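You operate a simulated robot arm through the tools that you are given. There is no shell and no other tool.

You run a simulated robot arm. Do the job below in one go: nothing can be reset, and whatever is moved stays where it is left.

## Task
Fold the step stool and stand it in its cradle.
Fine: slide the yellow latch down to free the legs, and up again once it stands there. Where these are worked on the way, their far stop is far enough and under half their travel is too little: stool latch.

Only the result counts: the job must be done as asked and must still hold three seconds after the hand-in. Knocking over, shifting, dropping, spilling or breaking anything else fails it. Flat cloth is picked up by pressing the open fingertips on it (5 to 10 N) and closing them slowly along it; thin cloth reads only 2 to 8 mm in the jaws.

## Robot
A 6-joint arm with a two-finger gripper, fixed in place. Base frame: the origin is at the foot of the arm, x ahead of it, y to its left, z up. Lengths are in mm, angles in degrees, forces in N, time in s.
Its first joint turns from -166.0 to 166.0 degrees. Payload 2.45 kg.
The TCP is the grasp point between the finger pads, 20 mm short of the fingertips. In the tool frame z runs along the fingers and y along their closing line. Largest opening 140 mm; the body of the gripper starts 168 mm behind the TCP.
Orientation is that of the tool frame in the base frame, as a unit quaternion [x, y, z, w]. With the fingers straight down and closing along the base's y, the tool's x points along the base's -x, its y along +y and its z along -z.

## Interface
- The arm moves only by the tool move_arm. Its argument "rows" is a list of rows, each an object of numbers (a shift or turn left out is 0, a gripper value left out holds the last): "dx", "dy", "dz": the shift along the tool's x, y, z in units of 25 mm (1.0 is 25 mm); "ax", "ay", "az": the turn, a rotation vector about the tool's x, y, z in units of 5 degrees (1.0 is 5 degrees). In form: [{"dx": .., "dy": .., "dz": .., "ax": .., "ay": .., "az": ..}, ...]. A call has 1 to 20 rows; each row shifts and turns the commanded pose from where the row before left it, along the tool's axes as they then stand. "hand" is the closure, from 0 (fully open) to 1 (shut), set as the call begins (left out, the last holds). A call with a number of a shift or a turn outside -1 to 1 is refused whole. A row lasts 0.2 s, in which the tool goes at most 50 mm and 8.6 degrees; a call with a longer step from one row to the next is refused whole, and so is a gripper value outside its range. Where a pose cannot be reached the arm comes as near as it can. A force on the tool above 40 N (or 10 N above the force at the start of the call, whichever is more), or a blocked arm, ends the call early, and 0.2 s more pass. Each finger travels about 45 mm/s and halts on what it meets, pressing with about 30 N; the grip force reading is that of the motor and also rises with nothing between the fingers. The clock runs only during rows and for 0.2 s after the last one: add rows that do not move to give the fingers time. It gives the time, the measured TCP pose, the force on the tool (base axes), the opening and the grip force at its end, in the units of the frame above (readings bear some noise), with the torque about the TCP (base axes, N m) and any sound that the robot's microphone picked up.
- Cameras (640 x 400 px; columns grow to the right, rows downward): "scene" is fixed at [50.2, 649.9, 1065.7]; the picture's right is [0.30, -0.95, 0.00], its down [-0.49, -0.15, -0.86] and it looks along [0.82, 0.26, -0.51] (base axes); focal length 263 px, centre (320, 200). "wrist" rides on the gripper at [78, 11, -209] in the tool frame; the picture's right is [-0.14, 0.99, 0.00], its down [-0.92, -0.13, -0.37] and it looks along [-0.36, -0.05, 0.93] (tool axes); focal length 280 px, centre (320, 200). There is no depth. A picture from a camera that has moved, and an enlarged one, comes with that camera's place and axes in the base frame and with its lens.
- grab_frame(camera): a new picture of that camera. No time passes.
- close_up(camera, box): a new picture of the part [left, top, right, bottom] of that camera's present view, enlarged. No time passes.
- hand_in(): hands the job in; it is judged then, once.

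Nothing tells you positions but the pictures and the camera data. Unless the task says otherwise, let go and move clear before handing in.

The tools are called after "Call:" as a command line: name --argument value ..., lists and objects as JSON in quotes. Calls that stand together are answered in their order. move_arm: Moves the arm, as the interface text tells. Its arguments: {"type":"object","properties":{"rows":{"type":"array"},"hand":{"type":"number"}},"required":["rows"]} The other tools are called the same way: grab_frame (camera) takes a picture; close_up (camera, box) takes an enlarged picture of a part of a camera's view; hand_in () hands the job in.

At the start:

```text
time_s: 0.0
eef_pos: [624.8, 535.4, 970.9]
tool_rot: [-0.001, 1.0, -0.001, 0.0]
contact_force: [-0.3, 0.0, 0.3]
moment: [-0.02, 0.05, -0.01]
width: 140.0
finger_force: 0.0
```

scene: 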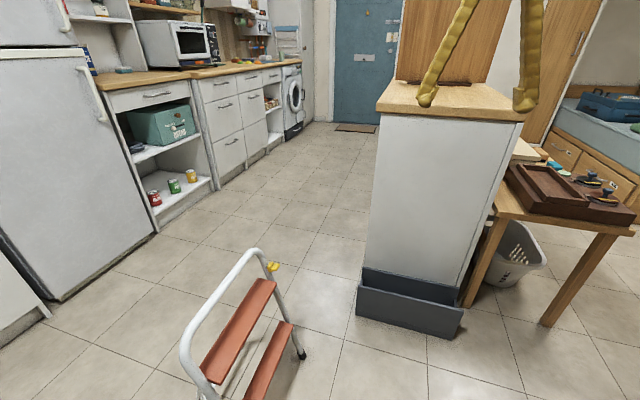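
wrist: 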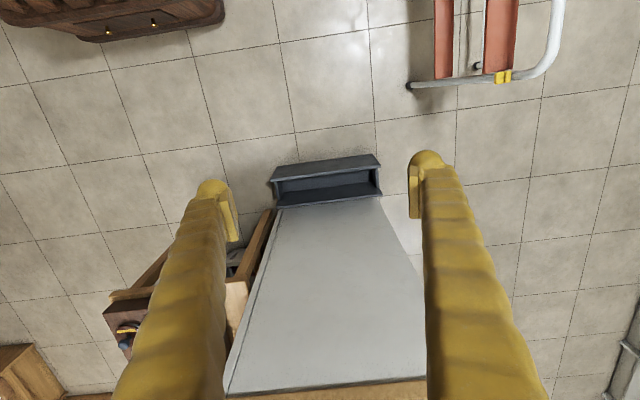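

I see the step stool at the lower left of the scene picture, with a yellow latch at its right frame, and a dark grey cradle against the white cabinet. I'll look closer first.

Call:
close_up --camera "scene" --box '[160, 220, 480, 400]'

Call:
close_up --camera "wrist" --box '[380, 0, 640, 160]'

Call:
grab_frame --camera "wrist"

```text
2.00 times, centred on (320, 310) of scene
camera zoom: at [50.2, 649.9, 1065.7], right [0.3, -0.95, 0.0], down [-0.49, -0.15, -0.86], along [0.82, 0.26, -0.51], focal length 526 px, centre (320, -20)
```

zoom: 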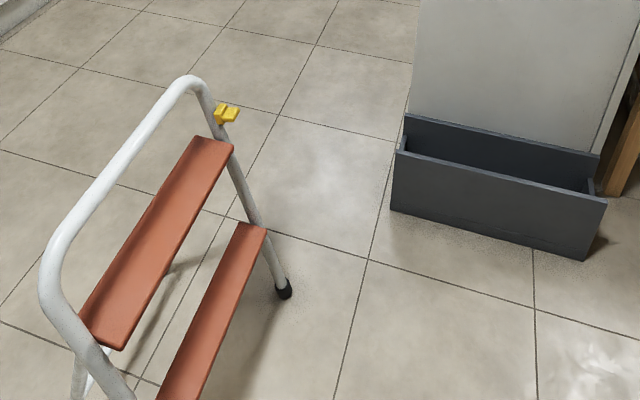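

```text
2.46 times, centred on (510, 80) of wrist
camera zoom: at [546.5, 547.0, 1179.5], right [0.14, 0.99, 0.0], down [0.92, -0.13, 0.37], along [0.36, -0.05, -0.93], focal length 690 px, centre (-148, 495)
```

zoom: 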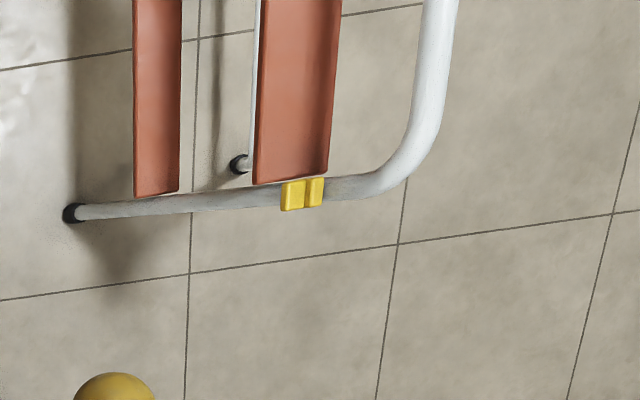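

```text
taken
camera wrist: at [546.5, 547.0, 1179.5], right [0.14, 0.99, 0.0], down [0.92, -0.13, 0.37], along [0.36, -0.05, -0.93], focal length 280 px, centre (320, 200)
```

wrist: 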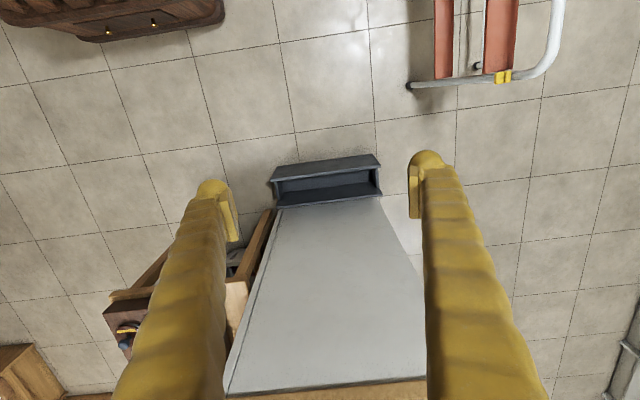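

The stool stands with its right leg near (585, 900) and the latch near (578, 971, 468); the cradle's front is near x 829, y 325 to 729. I'll move back and tilt the wrist camera towards the stool for a better look.

Call:
move_arm --rows '[{"dx": 1, "ax": -1}, {"dx": 1, "ax": -1}, {"dx": 1, "ax": -1}, {"dx": 1, "ax": -1}, {"dx": 1, "ax": -1}, {"dx": 1, "ax": -1}, {"dx": 1}, {"dx": 1}, {"dx": 1}]'

Call:
close_up --camera "wrist" --box '[0, 0, 640, 400]'

Call:
grab_frame --camera "scene"

```text
time_s: 2.0
eef_pos: [397.6, 535.3, 969.3]
tool_rot: [0.001, 0.966, 0.259, 0.0]
contact_force: [-0.5, -0.2, -0.9]
moment: [0.01, 0.02, 0.05]
width: 140.0
finger_force: 0.1
```

```text
1.00 times, centred on (320, 200) of wrist (not enlarged: the box is as wide or as high as the picture)
camera zoom: at [320.1, 440.5, 1156.0], right [0.14, 0.86, 0.5], down [0.92, -0.3, 0.26], along [0.37, 0.42, -0.83], focal length 280 px, centre (320, 200)
```

zoom: 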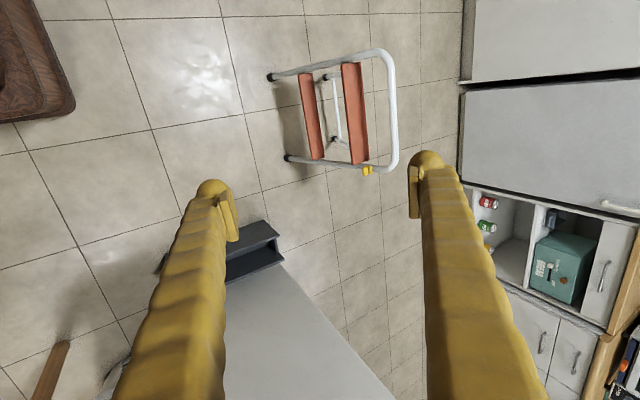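

```text
taken
```

scene: 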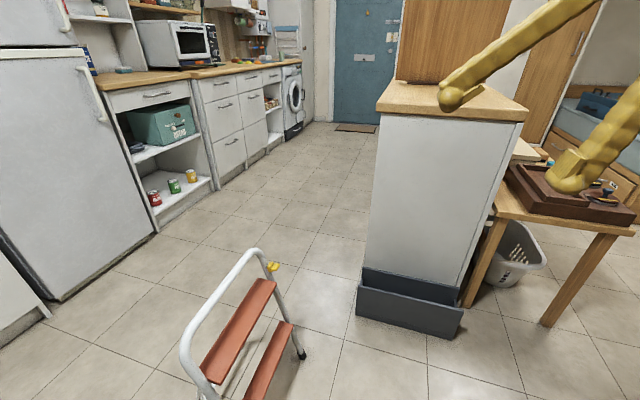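

Call:
close_up --camera "wrist" --box '[250, 30, 442, 190]'

Call:
close_up --camera "wrist" --box '[330, 130, 410, 190]'

Call:
close_up --camera "scene" --box '[230, 240, 310, 300]'

Call:
close_up --camera "scene" --box '[340, 250, 490, 350]'

```text
2.50 times, centred on (346, 110) of wrist
camera zoom: at [320.1, 440.5, 1156.0], right [0.14, 0.86, 0.5], down [0.92, -0.3, 0.26], along [0.37, 0.42, -0.83], focal length 701 px, centre (255, 425)
```

zoom: 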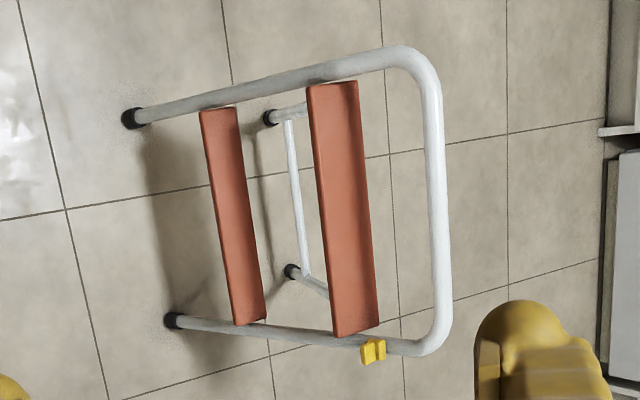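

```text
6.67 times, centred on (370, 160) of wrist
camera zoom: at [320.1, 440.5, 1156.0], right [0.14, 0.86, 0.5], down [0.92, -0.3, 0.26], along [0.37, 0.42, -0.83], focal length 1869 px, centre (-13, 467)
```

zoom: 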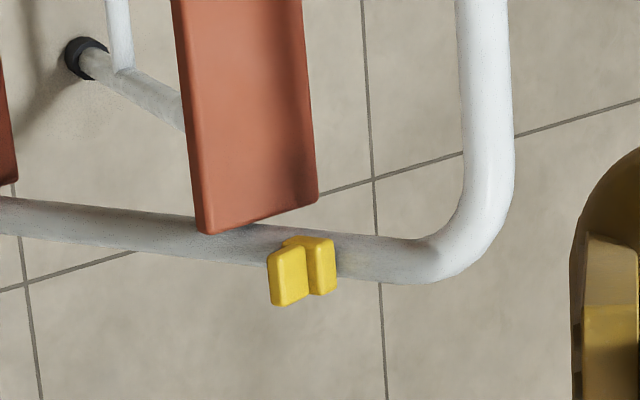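

```text
6.67 times, centred on (270, 270) of scene
camera zoom: at [50.2, 649.9, 1065.7], right [0.3, -0.95, 0.0], down [-0.49, -0.15, -0.86], along [0.82, 0.26, -0.51], focal length 1753 px, centre (653, -267)
```

zoom: 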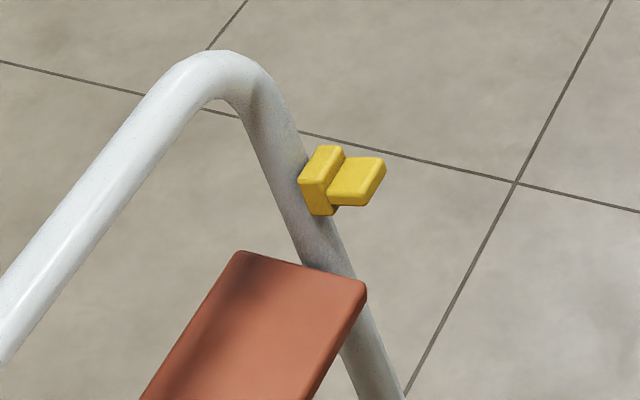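

```text
4.00 times, centred on (415, 300) of scene
camera zoom: at [50.2, 649.9, 1065.7], right [0.3, -0.95, 0.0], down [-0.49, -0.15, -0.86], along [0.82, 0.26, -0.51], focal length 1052 px, centre (-60, -200)
```

zoom: 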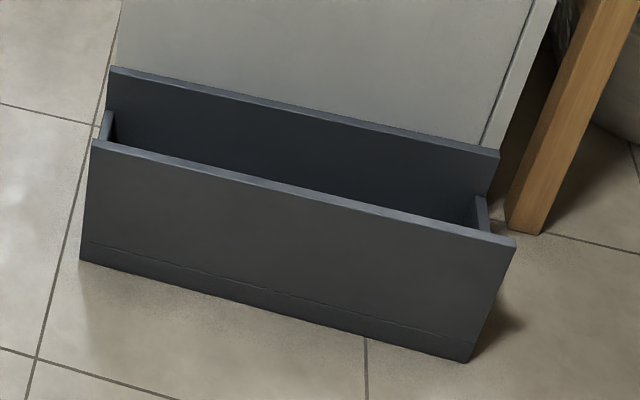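

The stool's front feet are near (257, 880) and (588, 889), rear feet near (283, 1136) and (552, 1143), and the top bar near y 988, z 580. I move closer to the latch to look at it better and test the reach.

Call:
move_arm --rows '[{"dx": -0.7, "dz": 0.9, "dy": 0.24}, {"dx": -0.7, "dz": 0.9, "dy": 0.24}, {"dx": -0.7, "dz": 0.9, "dy": 0.24}, {"dx": -0.7, "dz": 0.9, "dy": 0.24}, {"dx": -0.7, "dz": 0.9, "dy": 0.24}, {"dx": -0.7, "dz": 0.9, "dy": 0.24}, {"dx": -0.7, "dz": 0.9, "dy": 0.24}, {"dx": -0.7, "dz": 0.9, "dy": 0.24}, {"dx": -0.7, "dz": 0.9, "dy": 0.24}, {"dx": -0.7, "dz": 0.9, "dy": 0.24}, {"dx": -0.7, "dz": 0.9, "dy": 0.24}, {"dx": -0.7, "dz": 0.9, "dy": 0.24}]'

Call:
grab_frame --camera "wrist"

Call:
grab_frame --camera "scene"

```text
time_s: 4.6
eef_pos: [609.3, 732.3, 771.6]
tool_rot: [0.001, 0.966, 0.259, 0.0]
contact_force: [-0.4, -0.8, -0.2]
moment: [0.01, 0.0, 0.0]
width: 139.8
finger_force: 0.0
```

```text
taken
camera wrist: at [531.3, 638.2, 957.2], right [0.14, 0.86, 0.5], down [0.92, -0.29, 0.26], along [0.37, 0.42, -0.83], focal length 280 px, centre (320, 200)
```

wrist: 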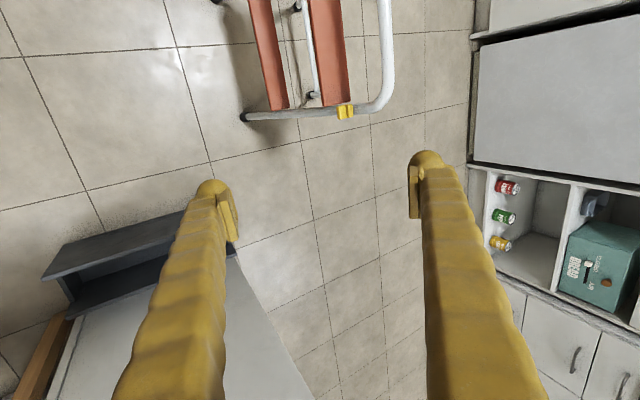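

```text
taken
```

scene: 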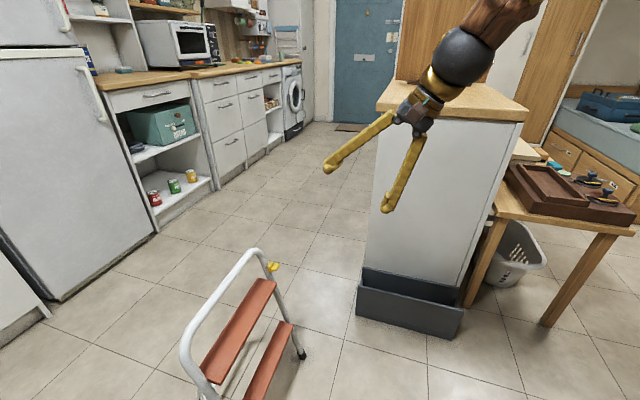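

The arm follows well here. I'll zoom on the latch and the cradle from this place.

Call:
close_up --camera "wrist" --box '[300, 70, 400, 140]'

Call:
close_up --camera "wrist" --box '[200, 0, 420, 137]'

Call:
close_up --camera "wrist" --box '[30, 190, 250, 330]'

```text
5.71 times, centred on (350, 105) of wrist
camera zoom: at [531.3, 638.2, 957.2], right [0.14, 0.86, 0.5], down [0.92, -0.29, 0.26], along [0.37, 0.42, -0.83], focal length 1602 px, centre (149, 743)
```

zoom: 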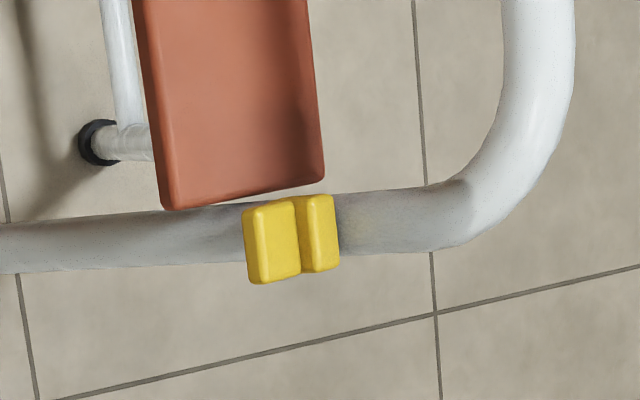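

```text
2.91 times, centred on (310, 68) of wrist
camera zoom: at [531.3, 638.2, 957.2], right [0.14, 0.86, 0.5], down [0.92, -0.29, 0.26], along [0.37, 0.42, -0.83], focal length 816 px, centre (349, 582)
```

zoom: 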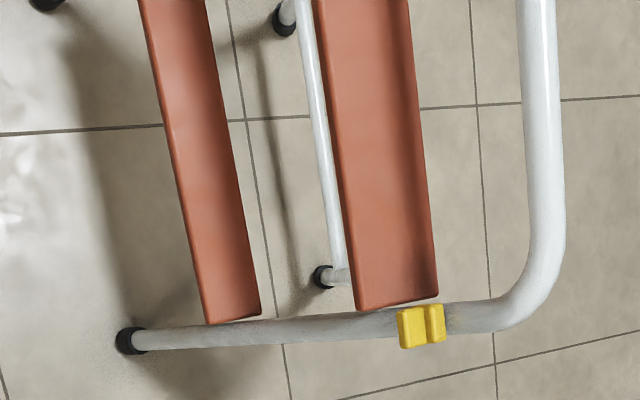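

```text
2.86 times, centred on (140, 260) of wrist
camera zoom: at [531.3, 638.2, 957.2], right [0.14, 0.86, 0.5], down [0.92, -0.29, 0.26], along [0.37, 0.42, -0.83], focal length 801 px, centre (834, 29)
```

zoom: 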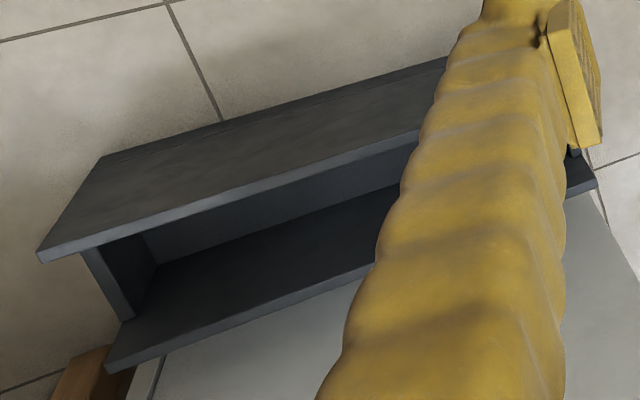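

The latch is a small block on the front of the right tube near (584, 980, 465), with a tab pointing forward. I zoom the scene camera to measure the bar and tube precisely.

Call:
close_up --camera "scene" --box '[175, 240, 275, 302]'

Call:
close_up --camera "scene" --box '[170, 300, 320, 394]'

```text
6.40 times, centred on (225, 271) of scene
camera zoom: at [50.2, 649.9, 1065.7], right [0.3, -0.95, 0.0], down [-0.49, -0.15, -0.86], along [0.82, 0.26, -0.51], focal length 1683 px, centre (928, -254)
```

zoom: 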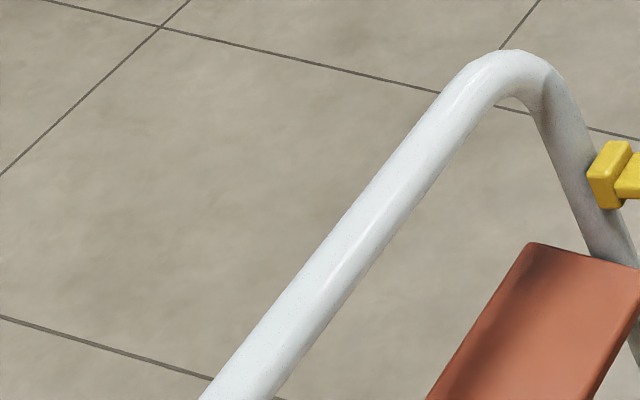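

```text
4.26 times, centred on (245, 347) of scene
camera zoom: at [50.2, 649.9, 1065.7], right [0.3, -0.95, 0.0], down [-0.49, -0.15, -0.86], along [0.82, 0.26, -0.51], focal length 1119 px, centre (639, -426)
```

zoom: 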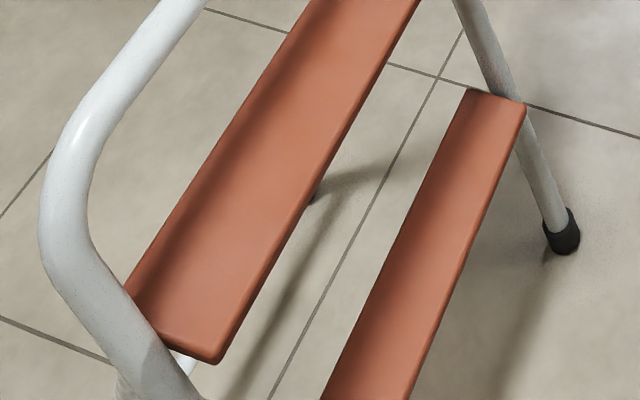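

The bar is at about y 1017, z 545 and the latch tab's top is near (585, 962, 463). I close the fingers, tilt to 20 degrees and go just above the tab.

Call:
move_arm --hand 1 --rows '[{"ax": 1}, {"ax": 1}, {"dx": 0.074, "dy": 0.374, "dz": 0.962}, {"dx": 0.074, "dy": 0.374, "dz": 0.962}, {"dx": 0.074, "dy": 0.374, "dz": 0.962}, {"dx": 0.074, "dy": 0.374, "dz": 0.962}, {"dx": 0.074, "dy": 0.374, "dz": 0.962}, {"dx": 0.074, "dy": 0.374, "dz": 0.962}, {"dx": 0.074, "dy": 0.374, "dz": 0.962}, {"dx": 0.074, "dy": 0.374, "dz": 0.962}, {"dx": 0.074, "dy": 0.374, "dz": 0.962}, {"dx": 0.074, "dy": 0.374, "dz": 0.962}, {"dx": 0.074, "dy": 0.374, "dz": 0.962}]'

Call:
grab_frame --camera "wrist"

Call:
grab_frame --camera "scene"

```text
time_s: 7.4
eef_pos: [589.0, 919.8, 558.3]
tool_rot: [0.0, 0.985, 0.175, 0.0]
contact_force: [0.4, 0.3, 0.6]
moment: [-0.01, 0.03, -0.01]
width: 0.2
finger_force: 29.2
```

```text
taken
camera wrist: at [511.7, 859.4, 758.4], right [0.14, 0.93, 0.34], down [0.92, -0.25, 0.3], along [0.37, 0.27, -0.89], focal length 280 px, centre (320, 200)
```

wrist: 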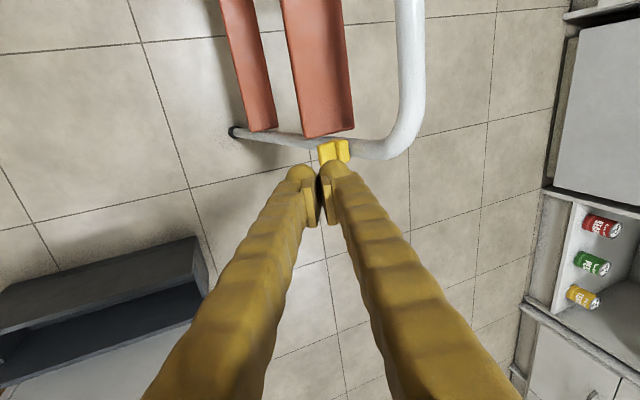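

```text
taken
```

scene: 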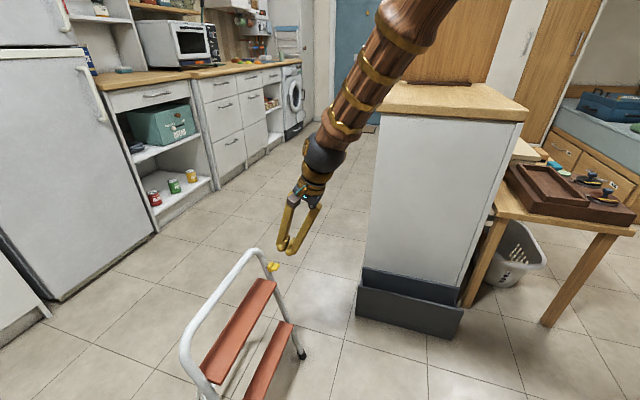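

The arm holds the pose well; the closed fingers hover in front of and above the latch. I zoom in to check their alignment.

Call:
close_up --camera "wrist" --box '[270, 110, 390, 190]'

Call:
close_up --camera "scene" --box '[230, 200, 330, 300]'

```text
5.00 times, centred on (330, 150) of wrist
camera zoom: at [511.7, 859.4, 758.4], right [0.14, 0.93, 0.34], down [0.92, -0.25, 0.3], along [0.37, 0.27, -0.89], focal length 1402 px, centre (270, 450)
```

zoom: 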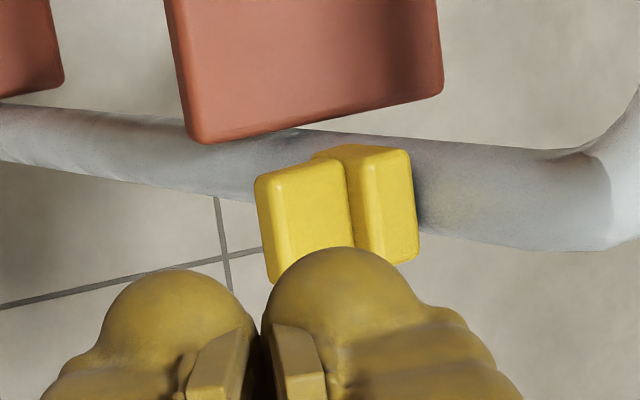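

```text
4.00 times, centred on (280, 250) of scene
camera zoom: at [50.2, 649.9, 1065.7], right [0.3, -0.95, 0.0], down [-0.49, -0.15, -0.86], along [0.82, 0.26, -0.51], focal length 1052 px, centre (480, 0)
```

zoom: 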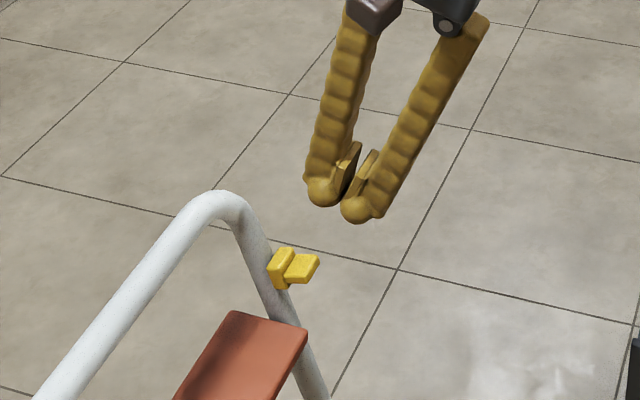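

Finger tips are rounded; the tab is around (583, 965, 463). I set the upper finger's tip just above the tab.

Call:
move_arm --rows '[{"dx": 0.067, "dy": 0.077, "dz": 0.88}, {"dx": 0.067, "dy": 0.077, "dz": 0.88}, {"dx": 0.067, "dy": 0.077, "dz": 0.88}, {}]'

Call:
close_up --camera "wrist" --box '[270, 110, 390, 190]'

Call:
close_up --camera "scene" --box '[230, 220, 310, 290]'

```text
time_s: 8.4
eef_pos: [583.4, 949.5, 498.2]
tool_rot: [0.0, 0.985, 0.174, 0.0]
contact_force: [-0.8, 0.2, 0.1]
moment: [0.01, 0.04, 0.0]
width: 0.3
finger_force: 29.9
```

```text
5.00 times, centred on (330, 150) of wrist
camera zoom: at [505.4, 888.8, 698.8], right [0.14, 0.93, 0.34], down [0.92, -0.25, 0.3], along [0.36, 0.27, -0.89], focal length 1402 px, centre (270, 450)
```

zoom: 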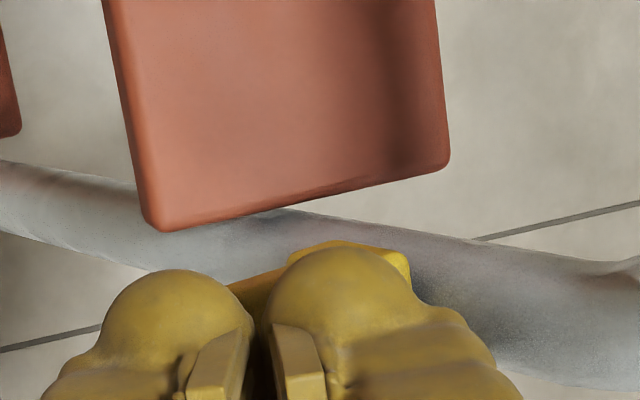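

```text
5.71 times, centred on (270, 255) of scene
camera zoom: at [50.2, 649.9, 1065.7], right [0.3, -0.95, 0.0], down [-0.49, -0.15, -0.86], along [0.82, 0.26, -0.51], focal length 1502 px, centre (606, -114)
```

zoom: 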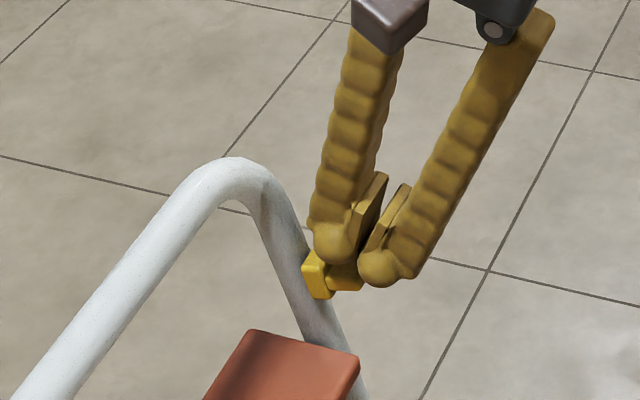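

The finger is right over the tab. Now I push along the tube, downward in small steps.

Call:
move_arm --rows '[{"dy": -0.176, "dz": 0.267}, {"dy": -0.176, "dz": 0.267}, {"dy": -0.176, "dz": 0.267}, {"dy": -0.176, "dz": 0.267}]'

Call:
close_up --camera "scene" --box '[230, 220, 310, 290]'

```text
time_s: 9.4
eef_pos: [584.3, 940.3, 466.5]
tool_rot: [0.0, 0.985, 0.174, 0.0]
contact_force: [-1.0, -0.1, 0.8]
moment: [-0.01, 0.04, -0.01]
width: 0.1
finger_force: 29.3
```

```text
5.71 times, centred on (270, 255) of scene
camera zoom: at [50.2, 649.9, 1065.7], right [0.3, -0.95, 0.0], down [-0.49, -0.15, -0.86], along [0.82, 0.26, -0.51], focal length 1502 px, centre (606, -114)
```

zoom: 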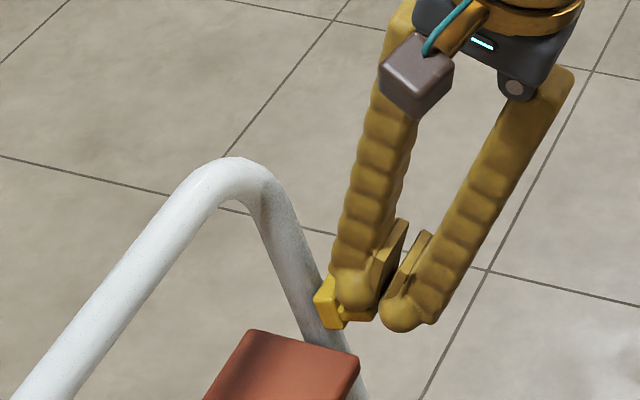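

The latch has slid down with little force. I continue until it meets its stop.

Call:
move_arm --rows '[{"dy": -0.11, "dz": 0.167}, {"dy": -0.11, "dz": 0.167}, {"dy": -0.11, "dz": 0.167}, {"dy": -0.11, "dz": 0.167}]'

Call:
close_up --camera "scene" --box '[230, 220, 310, 290]'

```text
time_s: 10.4
eef_pos: [588.1, 940.3, 458.2]
tool_rot: [-0.002, 0.984, 0.177, 0.003]
contact_force: [-0.1, 4.7, 12.2]
moment: [-0.34, 0.31, 0.09]
width: 0.0
finger_force: 29.2
stopped in row 4: the force on the tool passed its limit at 44 N (the readings are from after the stop); the commanded pose is now the measured one
```

```text
5.71 times, centred on (270, 255) of scene
camera zoom: at [50.2, 649.9, 1065.7], right [0.3, -0.95, 0.0], down [-0.49, -0.15, -0.86], along [0.82, 0.26, -0.51], focal length 1502 px, centre (606, -114)
```

zoom: 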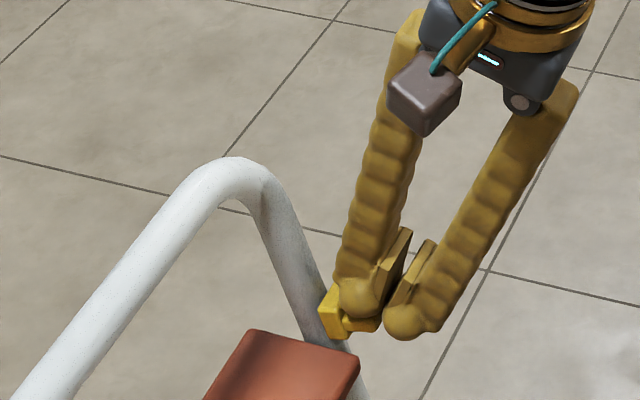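

The latch hit its stop (44 N), having moved about 25 to 30 mm. I back away and check it stays down.

Call:
move_arm --rows '[{"dz": -0.4, "dy": -0.2}, {"dz": -1, "dy": -0.5}, {"dz": -1, "dy": -0.5}, {"dz": -1}, {"dz": -1}, {"dz": -1}, {"dz": -1}, {"dz": -1}]'

Call:
close_up --camera "scene" --box '[230, 220, 310, 290]'

Call:
close_up --camera "wrist" --box '[180, 0, 480, 188]'

Call:
close_up --camera "wrist" --box '[0, 180, 260, 400]'

```text
time_s: 12.2
eef_pos: [583.5, 846.3, 616.2]
tool_rot: [-0.001, 0.985, 0.175, 0.001]
contact_force: [0.0, -0.2, -0.3]
moment: [0.04, 0.03, -0.02]
width: 0.1
finger_force: 28.9
```

```text
5.71 times, centred on (270, 255) of scene
camera zoom: at [50.2, 649.9, 1065.7], right [0.3, -0.95, 0.0], down [-0.49, -0.15, -0.86], along [0.82, 0.26, -0.51], focal length 1502 px, centre (606, -114)
```

zoom: 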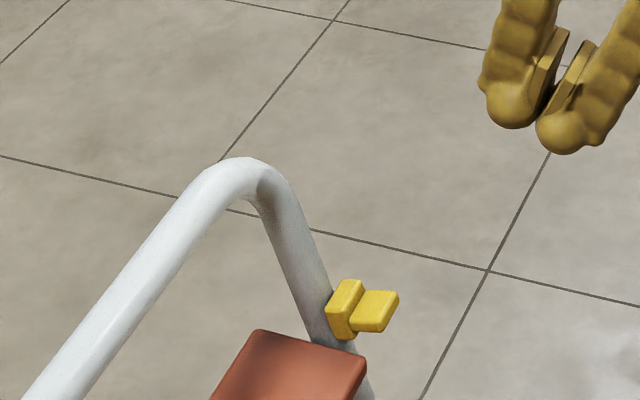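

```text
2.13 times, centred on (330, 94) of wrist
camera zoom: at [506.1, 785.0, 815.7], right [0.14, 0.93, 0.34], down [0.92, -0.25, 0.3], along [0.37, 0.27, -0.89], focal length 597 px, centre (299, 426)
```

zoom: 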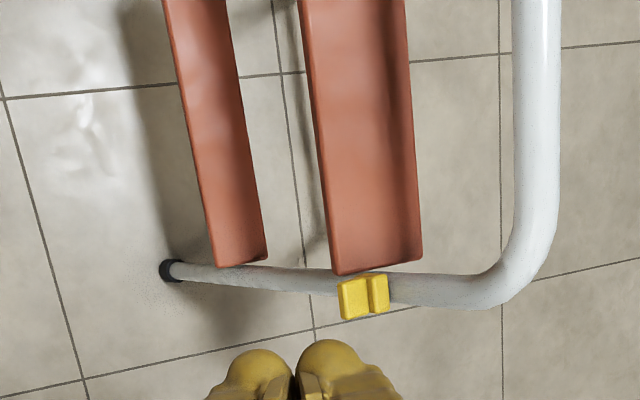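

```text
1.82 times, centred on (130, 290) of wrist
camera zoom: at [506.1, 785.0, 815.7], right [0.14, 0.93, 0.34], down [0.92, -0.25, 0.3], along [0.37, 0.27, -0.89], focal length 510 px, centre (666, 36)
```

zoom: 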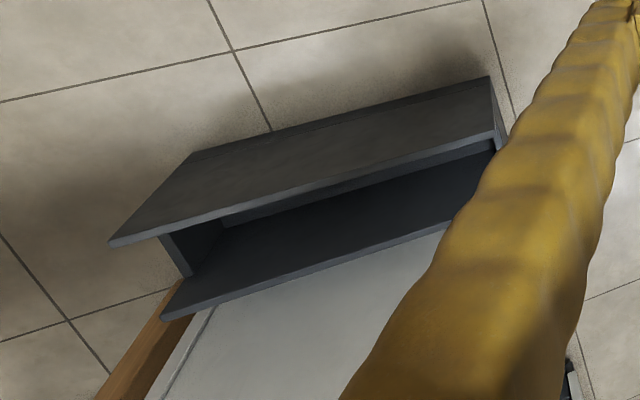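

The latch stays down. The cradle slot lies about x 842 to 936, y 323 to 729, with its top near z 195. Next I open the fingers partly and go above the middle of the top bar, near (421, 1013, 546).

Call:
move_arm --hand 0.4 --rows '[{"dx": 0.8125, "dy": 0.665, "dz": 0.1625}, {"dx": 0.8125, "dy": 0.665, "dz": 0.1625}, {"dx": 0.8125, "dy": 0.665, "dz": 0.1625}, {"dx": 0.8125, "dy": 0.665, "dz": 0.1625}, {"dx": 0.8125, "dy": 0.665, "dz": 0.1625}, {"dx": 0.8125, "dy": 0.665, "dz": 0.1625}, {"dx": 0.8125, "dy": 0.665, "dz": 0.1625}, {"dx": 0.8125, "dy": 0.665, "dz": 0.1625}, {}]'

Call:
grab_frame --camera "wrist"

Call:
close_up --camera "scene" --box '[140, 160, 340, 285]'

```text
time_s: 14.2
eef_pos: [424.9, 982.5, 631.1]
tool_rot: [-0.001, 0.985, 0.175, 0.002]
contact_force: [0.4, 0.3, 0.9]
moment: [0.03, -0.01, 0.01]
width: 84.0
finger_force: 0.1
```

```text
taken
camera wrist: at [346.5, 921.9, 830.1], right [0.14, 0.93, 0.34], down [0.92, -0.25, 0.3], along [0.37, 0.27, -0.89], focal length 280 px, centre (320, 200)
```

wrist: 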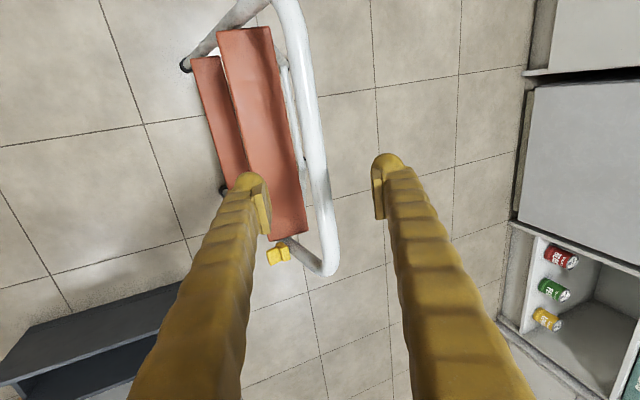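

```text
3.20 times, centred on (240, 222) of scene
camera zoom: at [50.2, 649.9, 1065.7], right [0.3, -0.95, 0.0], down [-0.49, -0.15, -0.86], along [0.82, 0.26, -0.51], focal length 841 px, centre (576, 128)
```

zoom: 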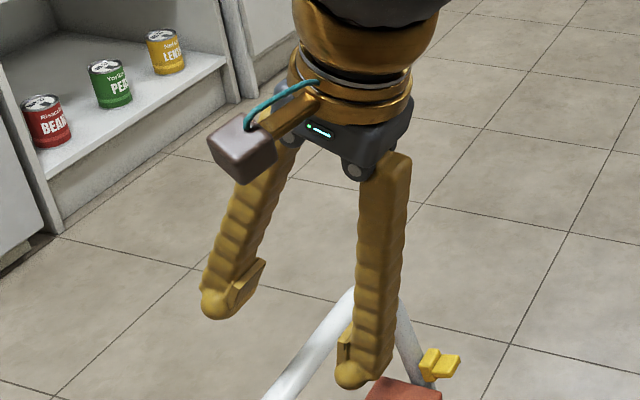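

The bar is centred between the fingers as seen along the approach line. I zoom to check the bar's yaw before going down.

Call:
close_up --camera "wrist" --box '[160, 0, 460, 188]'

Call:
close_up --camera "wrist" --box '[230, 120, 430, 280]'

```text
2.13 times, centred on (310, 94) of wrist
camera zoom: at [346.5, 921.9, 830.1], right [0.14, 0.93, 0.34], down [0.92, -0.25, 0.3], along [0.37, 0.27, -0.89], focal length 597 px, centre (341, 426)
```

zoom: 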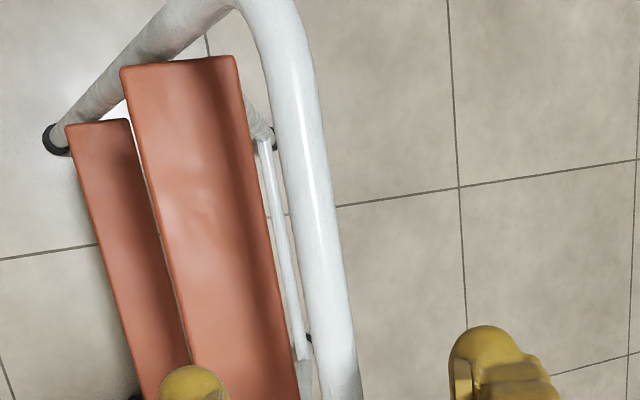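

```text
2.50 times, centred on (330, 200) of wrist
camera zoom: at [346.5, 921.9, 830.1], right [0.14, 0.93, 0.34], down [0.92, -0.25, 0.3], along [0.37, 0.27, -0.89], focal length 701 px, centre (295, 200)
```

zoom: 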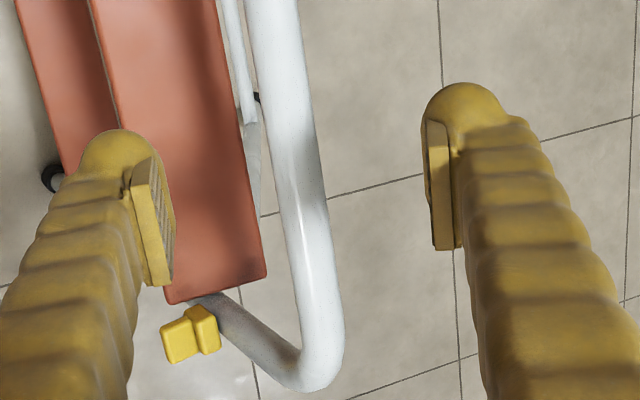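

The bar lies straight along x at y≈1012. I go down along the tool axis onto it, then close.

Call:
move_arm --rows '[{"dz": 0.9}, {"dz": 0.9}, {"dz": 0.9}, {"dz": 0.9}, {}]'

Call:
close_up --camera "scene" --box '[140, 190, 340, 315]'

Call:
close_up --camera "wrist" --box '[230, 100, 430, 260]'

```text
time_s: 15.4
eef_pos: [422.9, 1011.5, 543.7]
tool_rot: [0.0, 0.985, 0.175, 0.002]
contact_force: [0.0, -0.1, -0.9]
moment: [-0.04, 0.01, 0.0]
width: 83.9
finger_force: 0.1
```

```text
3.20 times, centred on (240, 252) of scene
camera zoom: at [50.2, 649.9, 1065.7], right [0.3, -0.95, 0.0], down [-0.49, -0.15, -0.86], along [0.82, 0.26, -0.51], focal length 841 px, centre (576, 32)
```

zoom: 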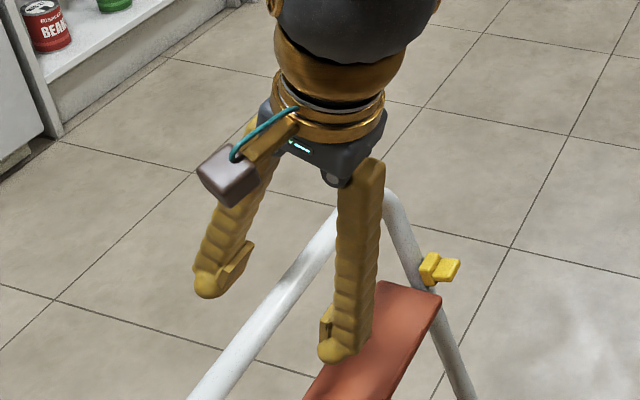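

```text
2.50 times, centred on (330, 180) of wrist
camera zoom: at [344.7, 950.1, 744.3], right [0.14, 0.93, 0.34], down [0.92, -0.25, 0.3], along [0.37, 0.27, -0.89], focal length 701 px, centre (295, 250)
```

zoom: 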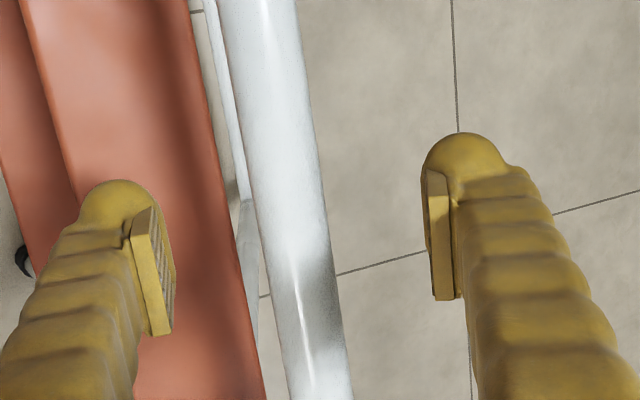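

The bar sits between the pads. I close the grip.

Call:
move_arm --hand 1 --rows '[{}, {}, {}, {}, {}, {}]'

Call:
close_up --camera "scene" --box '[140, 220, 340, 345]'

```text
time_s: 16.8
eef_pos: [423.7, 1010.7, 545.5]
tool_rot: [0.0, 0.985, 0.175, 0.002]
contact_force: [1.0, -0.1, 0.2]
moment: [0.0, -0.38, 1.0]
width: 17.9
finger_force: 30.2
```

```text
3.20 times, centred on (240, 282) of scene
camera zoom: at [50.2, 649.9, 1065.7], right [0.3, -0.95, 0.0], down [-0.49, -0.15, -0.86], along [0.82, 0.26, -0.51], focal length 841 px, centre (576, -64)
```

zoom: 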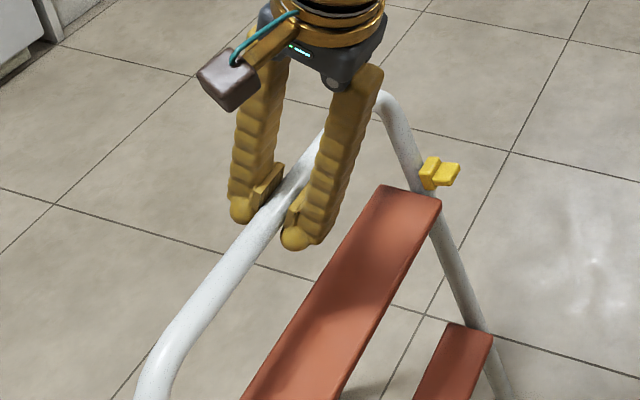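

The bar is held (17.9 mm). I lift it slowly 100 mm straight up and see what the legs do.

Call:
move_arm --rows '[{"dy": 0.171, "dz": -0.47}, {"dy": 0.171, "dz": -0.47}, {"dy": 0.171, "dz": -0.47}, {"dy": 0.171, "dz": -0.47}, {"dy": 0.171, "dz": -0.47}, {"dy": 0.171, "dz": -0.47}, {"dy": 0.171, "dz": -0.47}, {"dy": 0.171, "dz": -0.47}, {}, {}]'

Call:
grab_frame --camera "scene"

Call:
grab_frame --camera "wrist"

```text
time_s: 19.0
eef_pos: [426.4, 1013.9, 645.8]
tool_rot: [-0.001, 0.985, 0.175, 0.001]
contact_force: [-0.7, -0.2, -16.1]
moment: [-0.1, -0.14, -0.01]
width: 17.6
finger_force: 29.8
```

```text
taken
```

scene: 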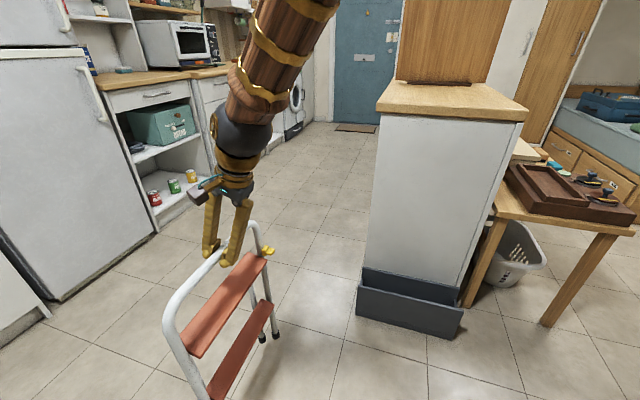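

```text
taken
camera wrist: at [346.7, 952.2, 846.1], right [0.14, 0.93, 0.34], down [0.92, -0.25, 0.3], along [0.37, 0.27, -0.89], focal length 280 px, centre (320, 200)
```

wrist: 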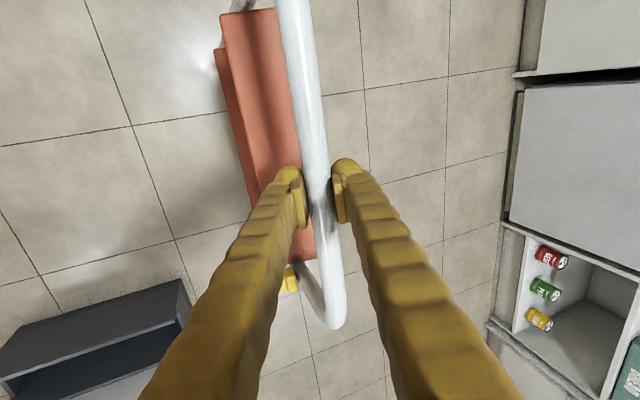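

The stool (about 16 N) is lifted and its rear legs seem to have swung in. I zoom in to check.

Call:
close_up --camera "scene" --box '[150, 210, 300, 400]'

Call:
close_up --camera "scene" --box '[220, 220, 300, 350]'

```text
2.11 times, centred on (225, 305) of scene
camera zoom: at [50.2, 649.9, 1065.7], right [0.3, -0.95, 0.0], down [-0.49, -0.15, -0.86], along [0.82, 0.26, -0.51], focal length 554 px, centre (520, -21)
```

zoom: 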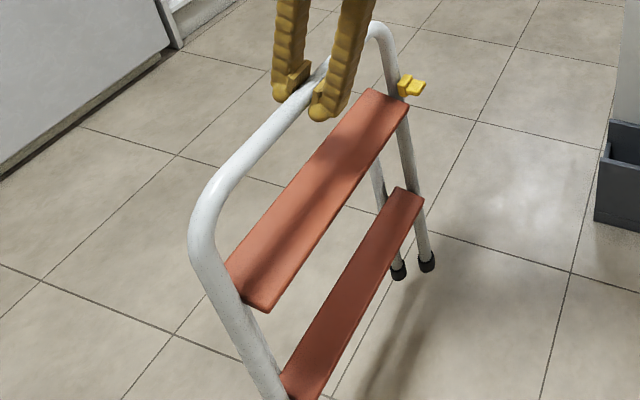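

```text
3.08 times, centred on (260, 285) of scene
camera zoom: at [50.2, 649.9, 1065.7], right [0.3, -0.95, 0.0], down [-0.49, -0.15, -0.86], along [0.82, 0.26, -0.51], focal length 809 px, centre (505, -62)
```

zoom: 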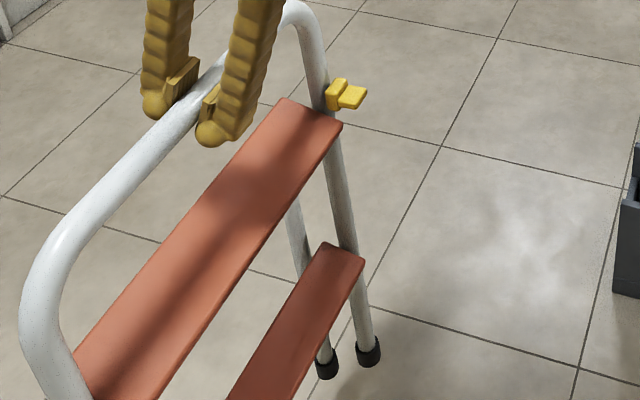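

The legs have swung in; rear feet hang about 43 mm behind the front feet with the frame nearly vertical. I tilt the tool 20 degrees further outward so gravity closes the legs more, and see how they respond.

Call:
move_arm --rows '[{"ax": -0.7}, {"ax": -0.7}, {"ax": -0.7}, {"ax": -0.7}, {"ax": -0.7}, {"ax": -0.7}, {}, {}, {}]'

Call:
close_up --camera "scene" --box '[220, 220, 300, 350]'

Call:
grab_frame --camera "wrist"

```text
time_s: 21.0
eef_pos: [422.6, 1012.0, 646.1]
tool_rot: [0.0, 0.936, 0.352, 0.002]
contact_force: [-0.7, 0.0, -17.7]
moment: [-0.21, -0.09, 0.01]
width: 18.5
finger_force: 29.7
```

```text
3.08 times, centred on (260, 285) of scene
camera zoom: at [50.2, 649.9, 1065.7], right [0.3, -0.95, 0.0], down [-0.49, -0.15, -0.86], along [0.82, 0.26, -0.51], focal length 809 px, centre (505, -62)
```

zoom: 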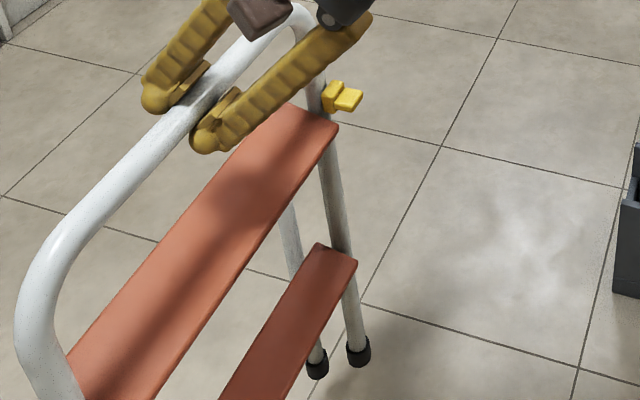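

```text
taken
camera wrist: at [344.4, 883.4, 810.8], right [0.14, 0.75, 0.65], down [0.92, -0.34, 0.2], along [0.37, 0.57, -0.73], focal length 280 px, centre (320, 200)
```

wrist: 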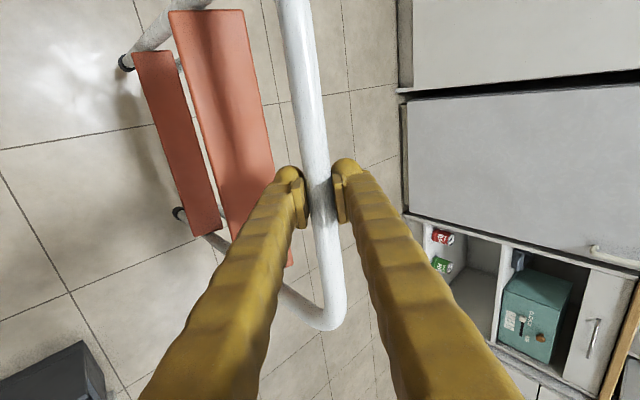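

The frame and rear legs swing together and look parallel, so it is folded; the bar pivots freely in the grip. Now I raise it and bring it back clear of everything.

Call:
move_arm --rows '[{"dy": -0.1, "dz": -0.25}, {"dy": -0.2, "dz": -0.45}, {"dy": -0.294, "dz": -0.661}, {"dy": -0.294, "dz": -0.661}, {"dy": -0.294, "dz": -0.661}, {"dy": -0.294, "dz": -0.661}, {"dy": -0.294, "dz": -0.661}, {"dy": -0.294, "dz": -0.661}, {"dy": -0.294, "dz": -0.661}, {"dy": -0.294, "dz": -0.661}, {"dy": -0.294, "dz": -0.661}, {"dy": -0.294, "dz": -0.661}, {"dy": -0.294, "dz": -0.661}, {"dy": -0.294, "dz": -0.661}, {"dy": -0.294, "dz": -0.661}, {"dy": -0.294, "dz": -0.661}, {"dy": -0.294, "dz": -0.661}, {"dy": -0.294, "dz": -0.661}, {"dy": -0.294, "dz": -0.661}, {"dy": -0.294, "dz": -0.661}]'

Call:
grab_frame --camera "scene"

```text
time_s: 25.2
eef_pos: [423.7, 700.2, 790.1]
tool_rot: [0.0, 0.936, 0.352, 0.001]
contact_force: [0.4, 0.5, -16.7]
moment: [-0.08, -0.09, 0.0]
width: 18.4
finger_force: 29.7
```

```text
taken
```

scene: 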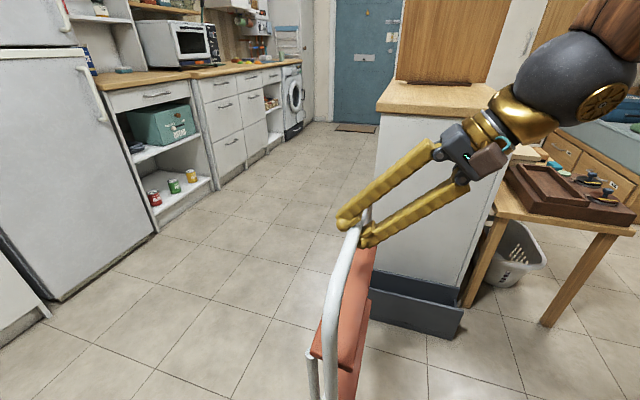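

The stool hangs well; this gives a side view. I zoom to judge the fold, then go on toward x 620.

Call:
close_up --camera "scene" --box '[280, 200, 420, 400]'

Call:
move_arm --rows '[{"dx": -0.4}, {"dx": -0.72}, {"dx": -0.72}, {"dx": -0.72}, {"dx": -0.72}, {"dx": -0.72}, {"dx": -0.72}, {"dx": -0.72}, {"dx": -0.72}, {"dx": -0.72}, {"dx": -0.72}, {"dx": -0.4}, {}, {}]'

Call:
close_up --camera "scene" --box '[260, 130, 500, 400]'

```text
2.00 times, centred on (350, 300) of scene
camera zoom: at [50.2, 649.9, 1065.7], right [0.3, -0.95, 0.0], down [-0.49, -0.15, -0.86], along [0.82, 0.26, -0.51], focal length 526 px, centre (260, 0)
```

zoom: 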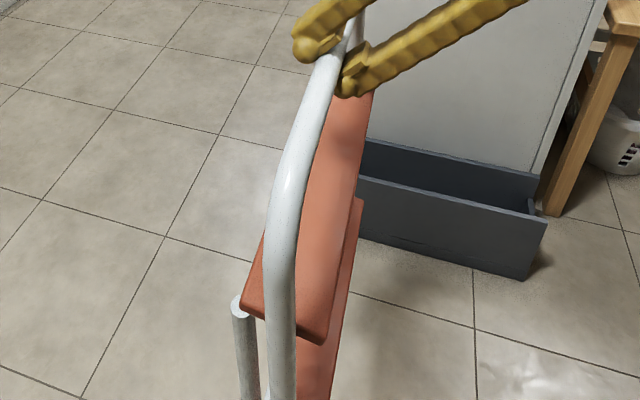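

```text
time_s: 28.2
eef_pos: [625.3, 700.8, 793.5]
tool_rot: [0.0, 0.936, 0.352, 0.0]
contact_force: [0.6, -0.6, -16.3]
moment: [-0.06, -0.14, 0.01]
width: 17.9
finger_force: 29.7
```

```text
1.48 times, centred on (380, 265) of scene
camera zoom: at [50.2, 649.9, 1065.7], right [0.3, -0.95, 0.0], down [-0.49, -0.15, -0.86], along [0.82, 0.26, -0.51], focal length 390 px, centre (231, 104)
```

zoom: 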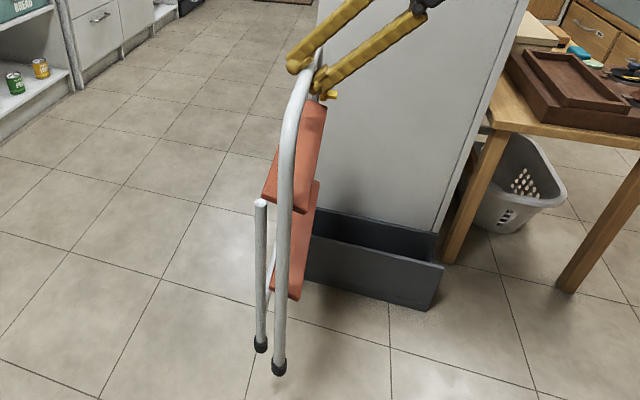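

It is fully folded: rear legs lie parallel and close behind the frame. Now I turn it about the vertical, first half of 90 degrees.

Call:
move_arm --rows '[{"ay": -0.35, "az": 0.4}, {"ay": -0.593, "az": 0.677}, {"ay": -0.593, "az": 0.677}, {"ay": -0.593, "az": 0.677}, {"ay": -0.593, "az": 0.677}, {"ay": -0.593, "az": 0.677}, {"ay": -0.593, "az": 0.677}, {"ay": -0.593, "az": 0.677}, {"ay": -0.593, "az": 0.677}, {"ay": -0.593, "az": 0.677}, {"ay": -0.593, "az": 0.677}, {}]'

Call:
grab_frame --camera "scene"

```text
time_s: 30.8
eef_pos: [642.7, 693.1, 802.1]
tool_rot: [0.335, 0.877, 0.328, 0.102]
contact_force: [-0.1, 0.3, -16.3]
moment: [-0.25, -0.17, -0.02]
width: 18.4
finger_force: 30.2
out of reach, approached as far as the arm can: row 9, 10, 11
```

```text
taken
```

scene: 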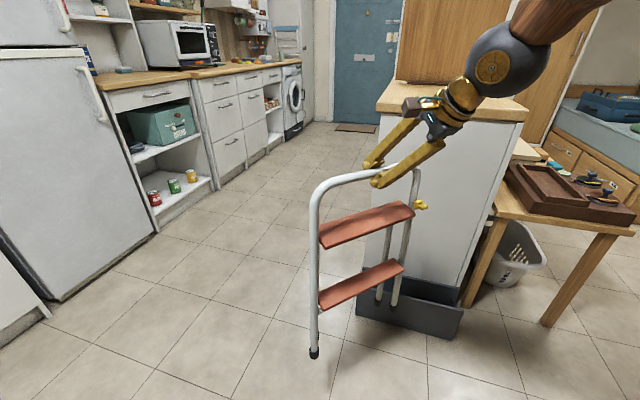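

The arm got stuck, probably because the tool lines up with the forearm at this tilt. I turn back a little, make the tool steeper (about 20 degrees), then continue.

Call:
move_arm --rows '[{"ay": 0.593, "az": -0.677}, {"ay": 0.593, "az": -0.677}, {"ay": 0.593, "az": -0.677}, {"ay": 0.593, "az": -0.677}, {"ax": 0.7}, {"ax": 0.7}, {"ax": 0.7}, {"ax": 0.7}, {"ax": 0.7}, {"ax": 0.7}, {}]'

Call:
grab_frame --camera "scene"

```text
time_s: 33.2
eef_pos: [643.3, 692.1, 801.5]
tool_rot: [0.209, 0.962, 0.172, 0.029]
contact_force: [0.6, -0.7, -18.0]
moment: [0.17, -0.26, -0.01]
width: 17.9
finger_force: 30.0
```

```text
taken
```

scene: 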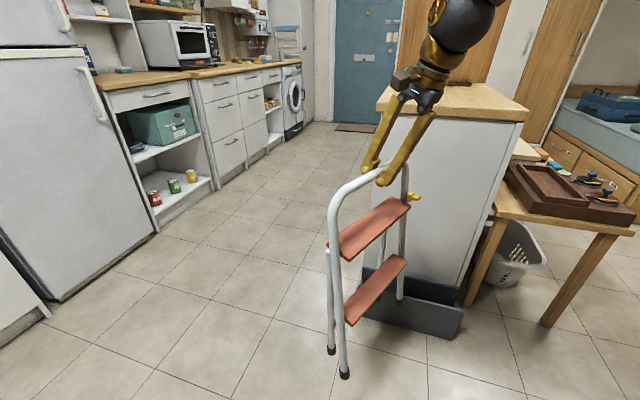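

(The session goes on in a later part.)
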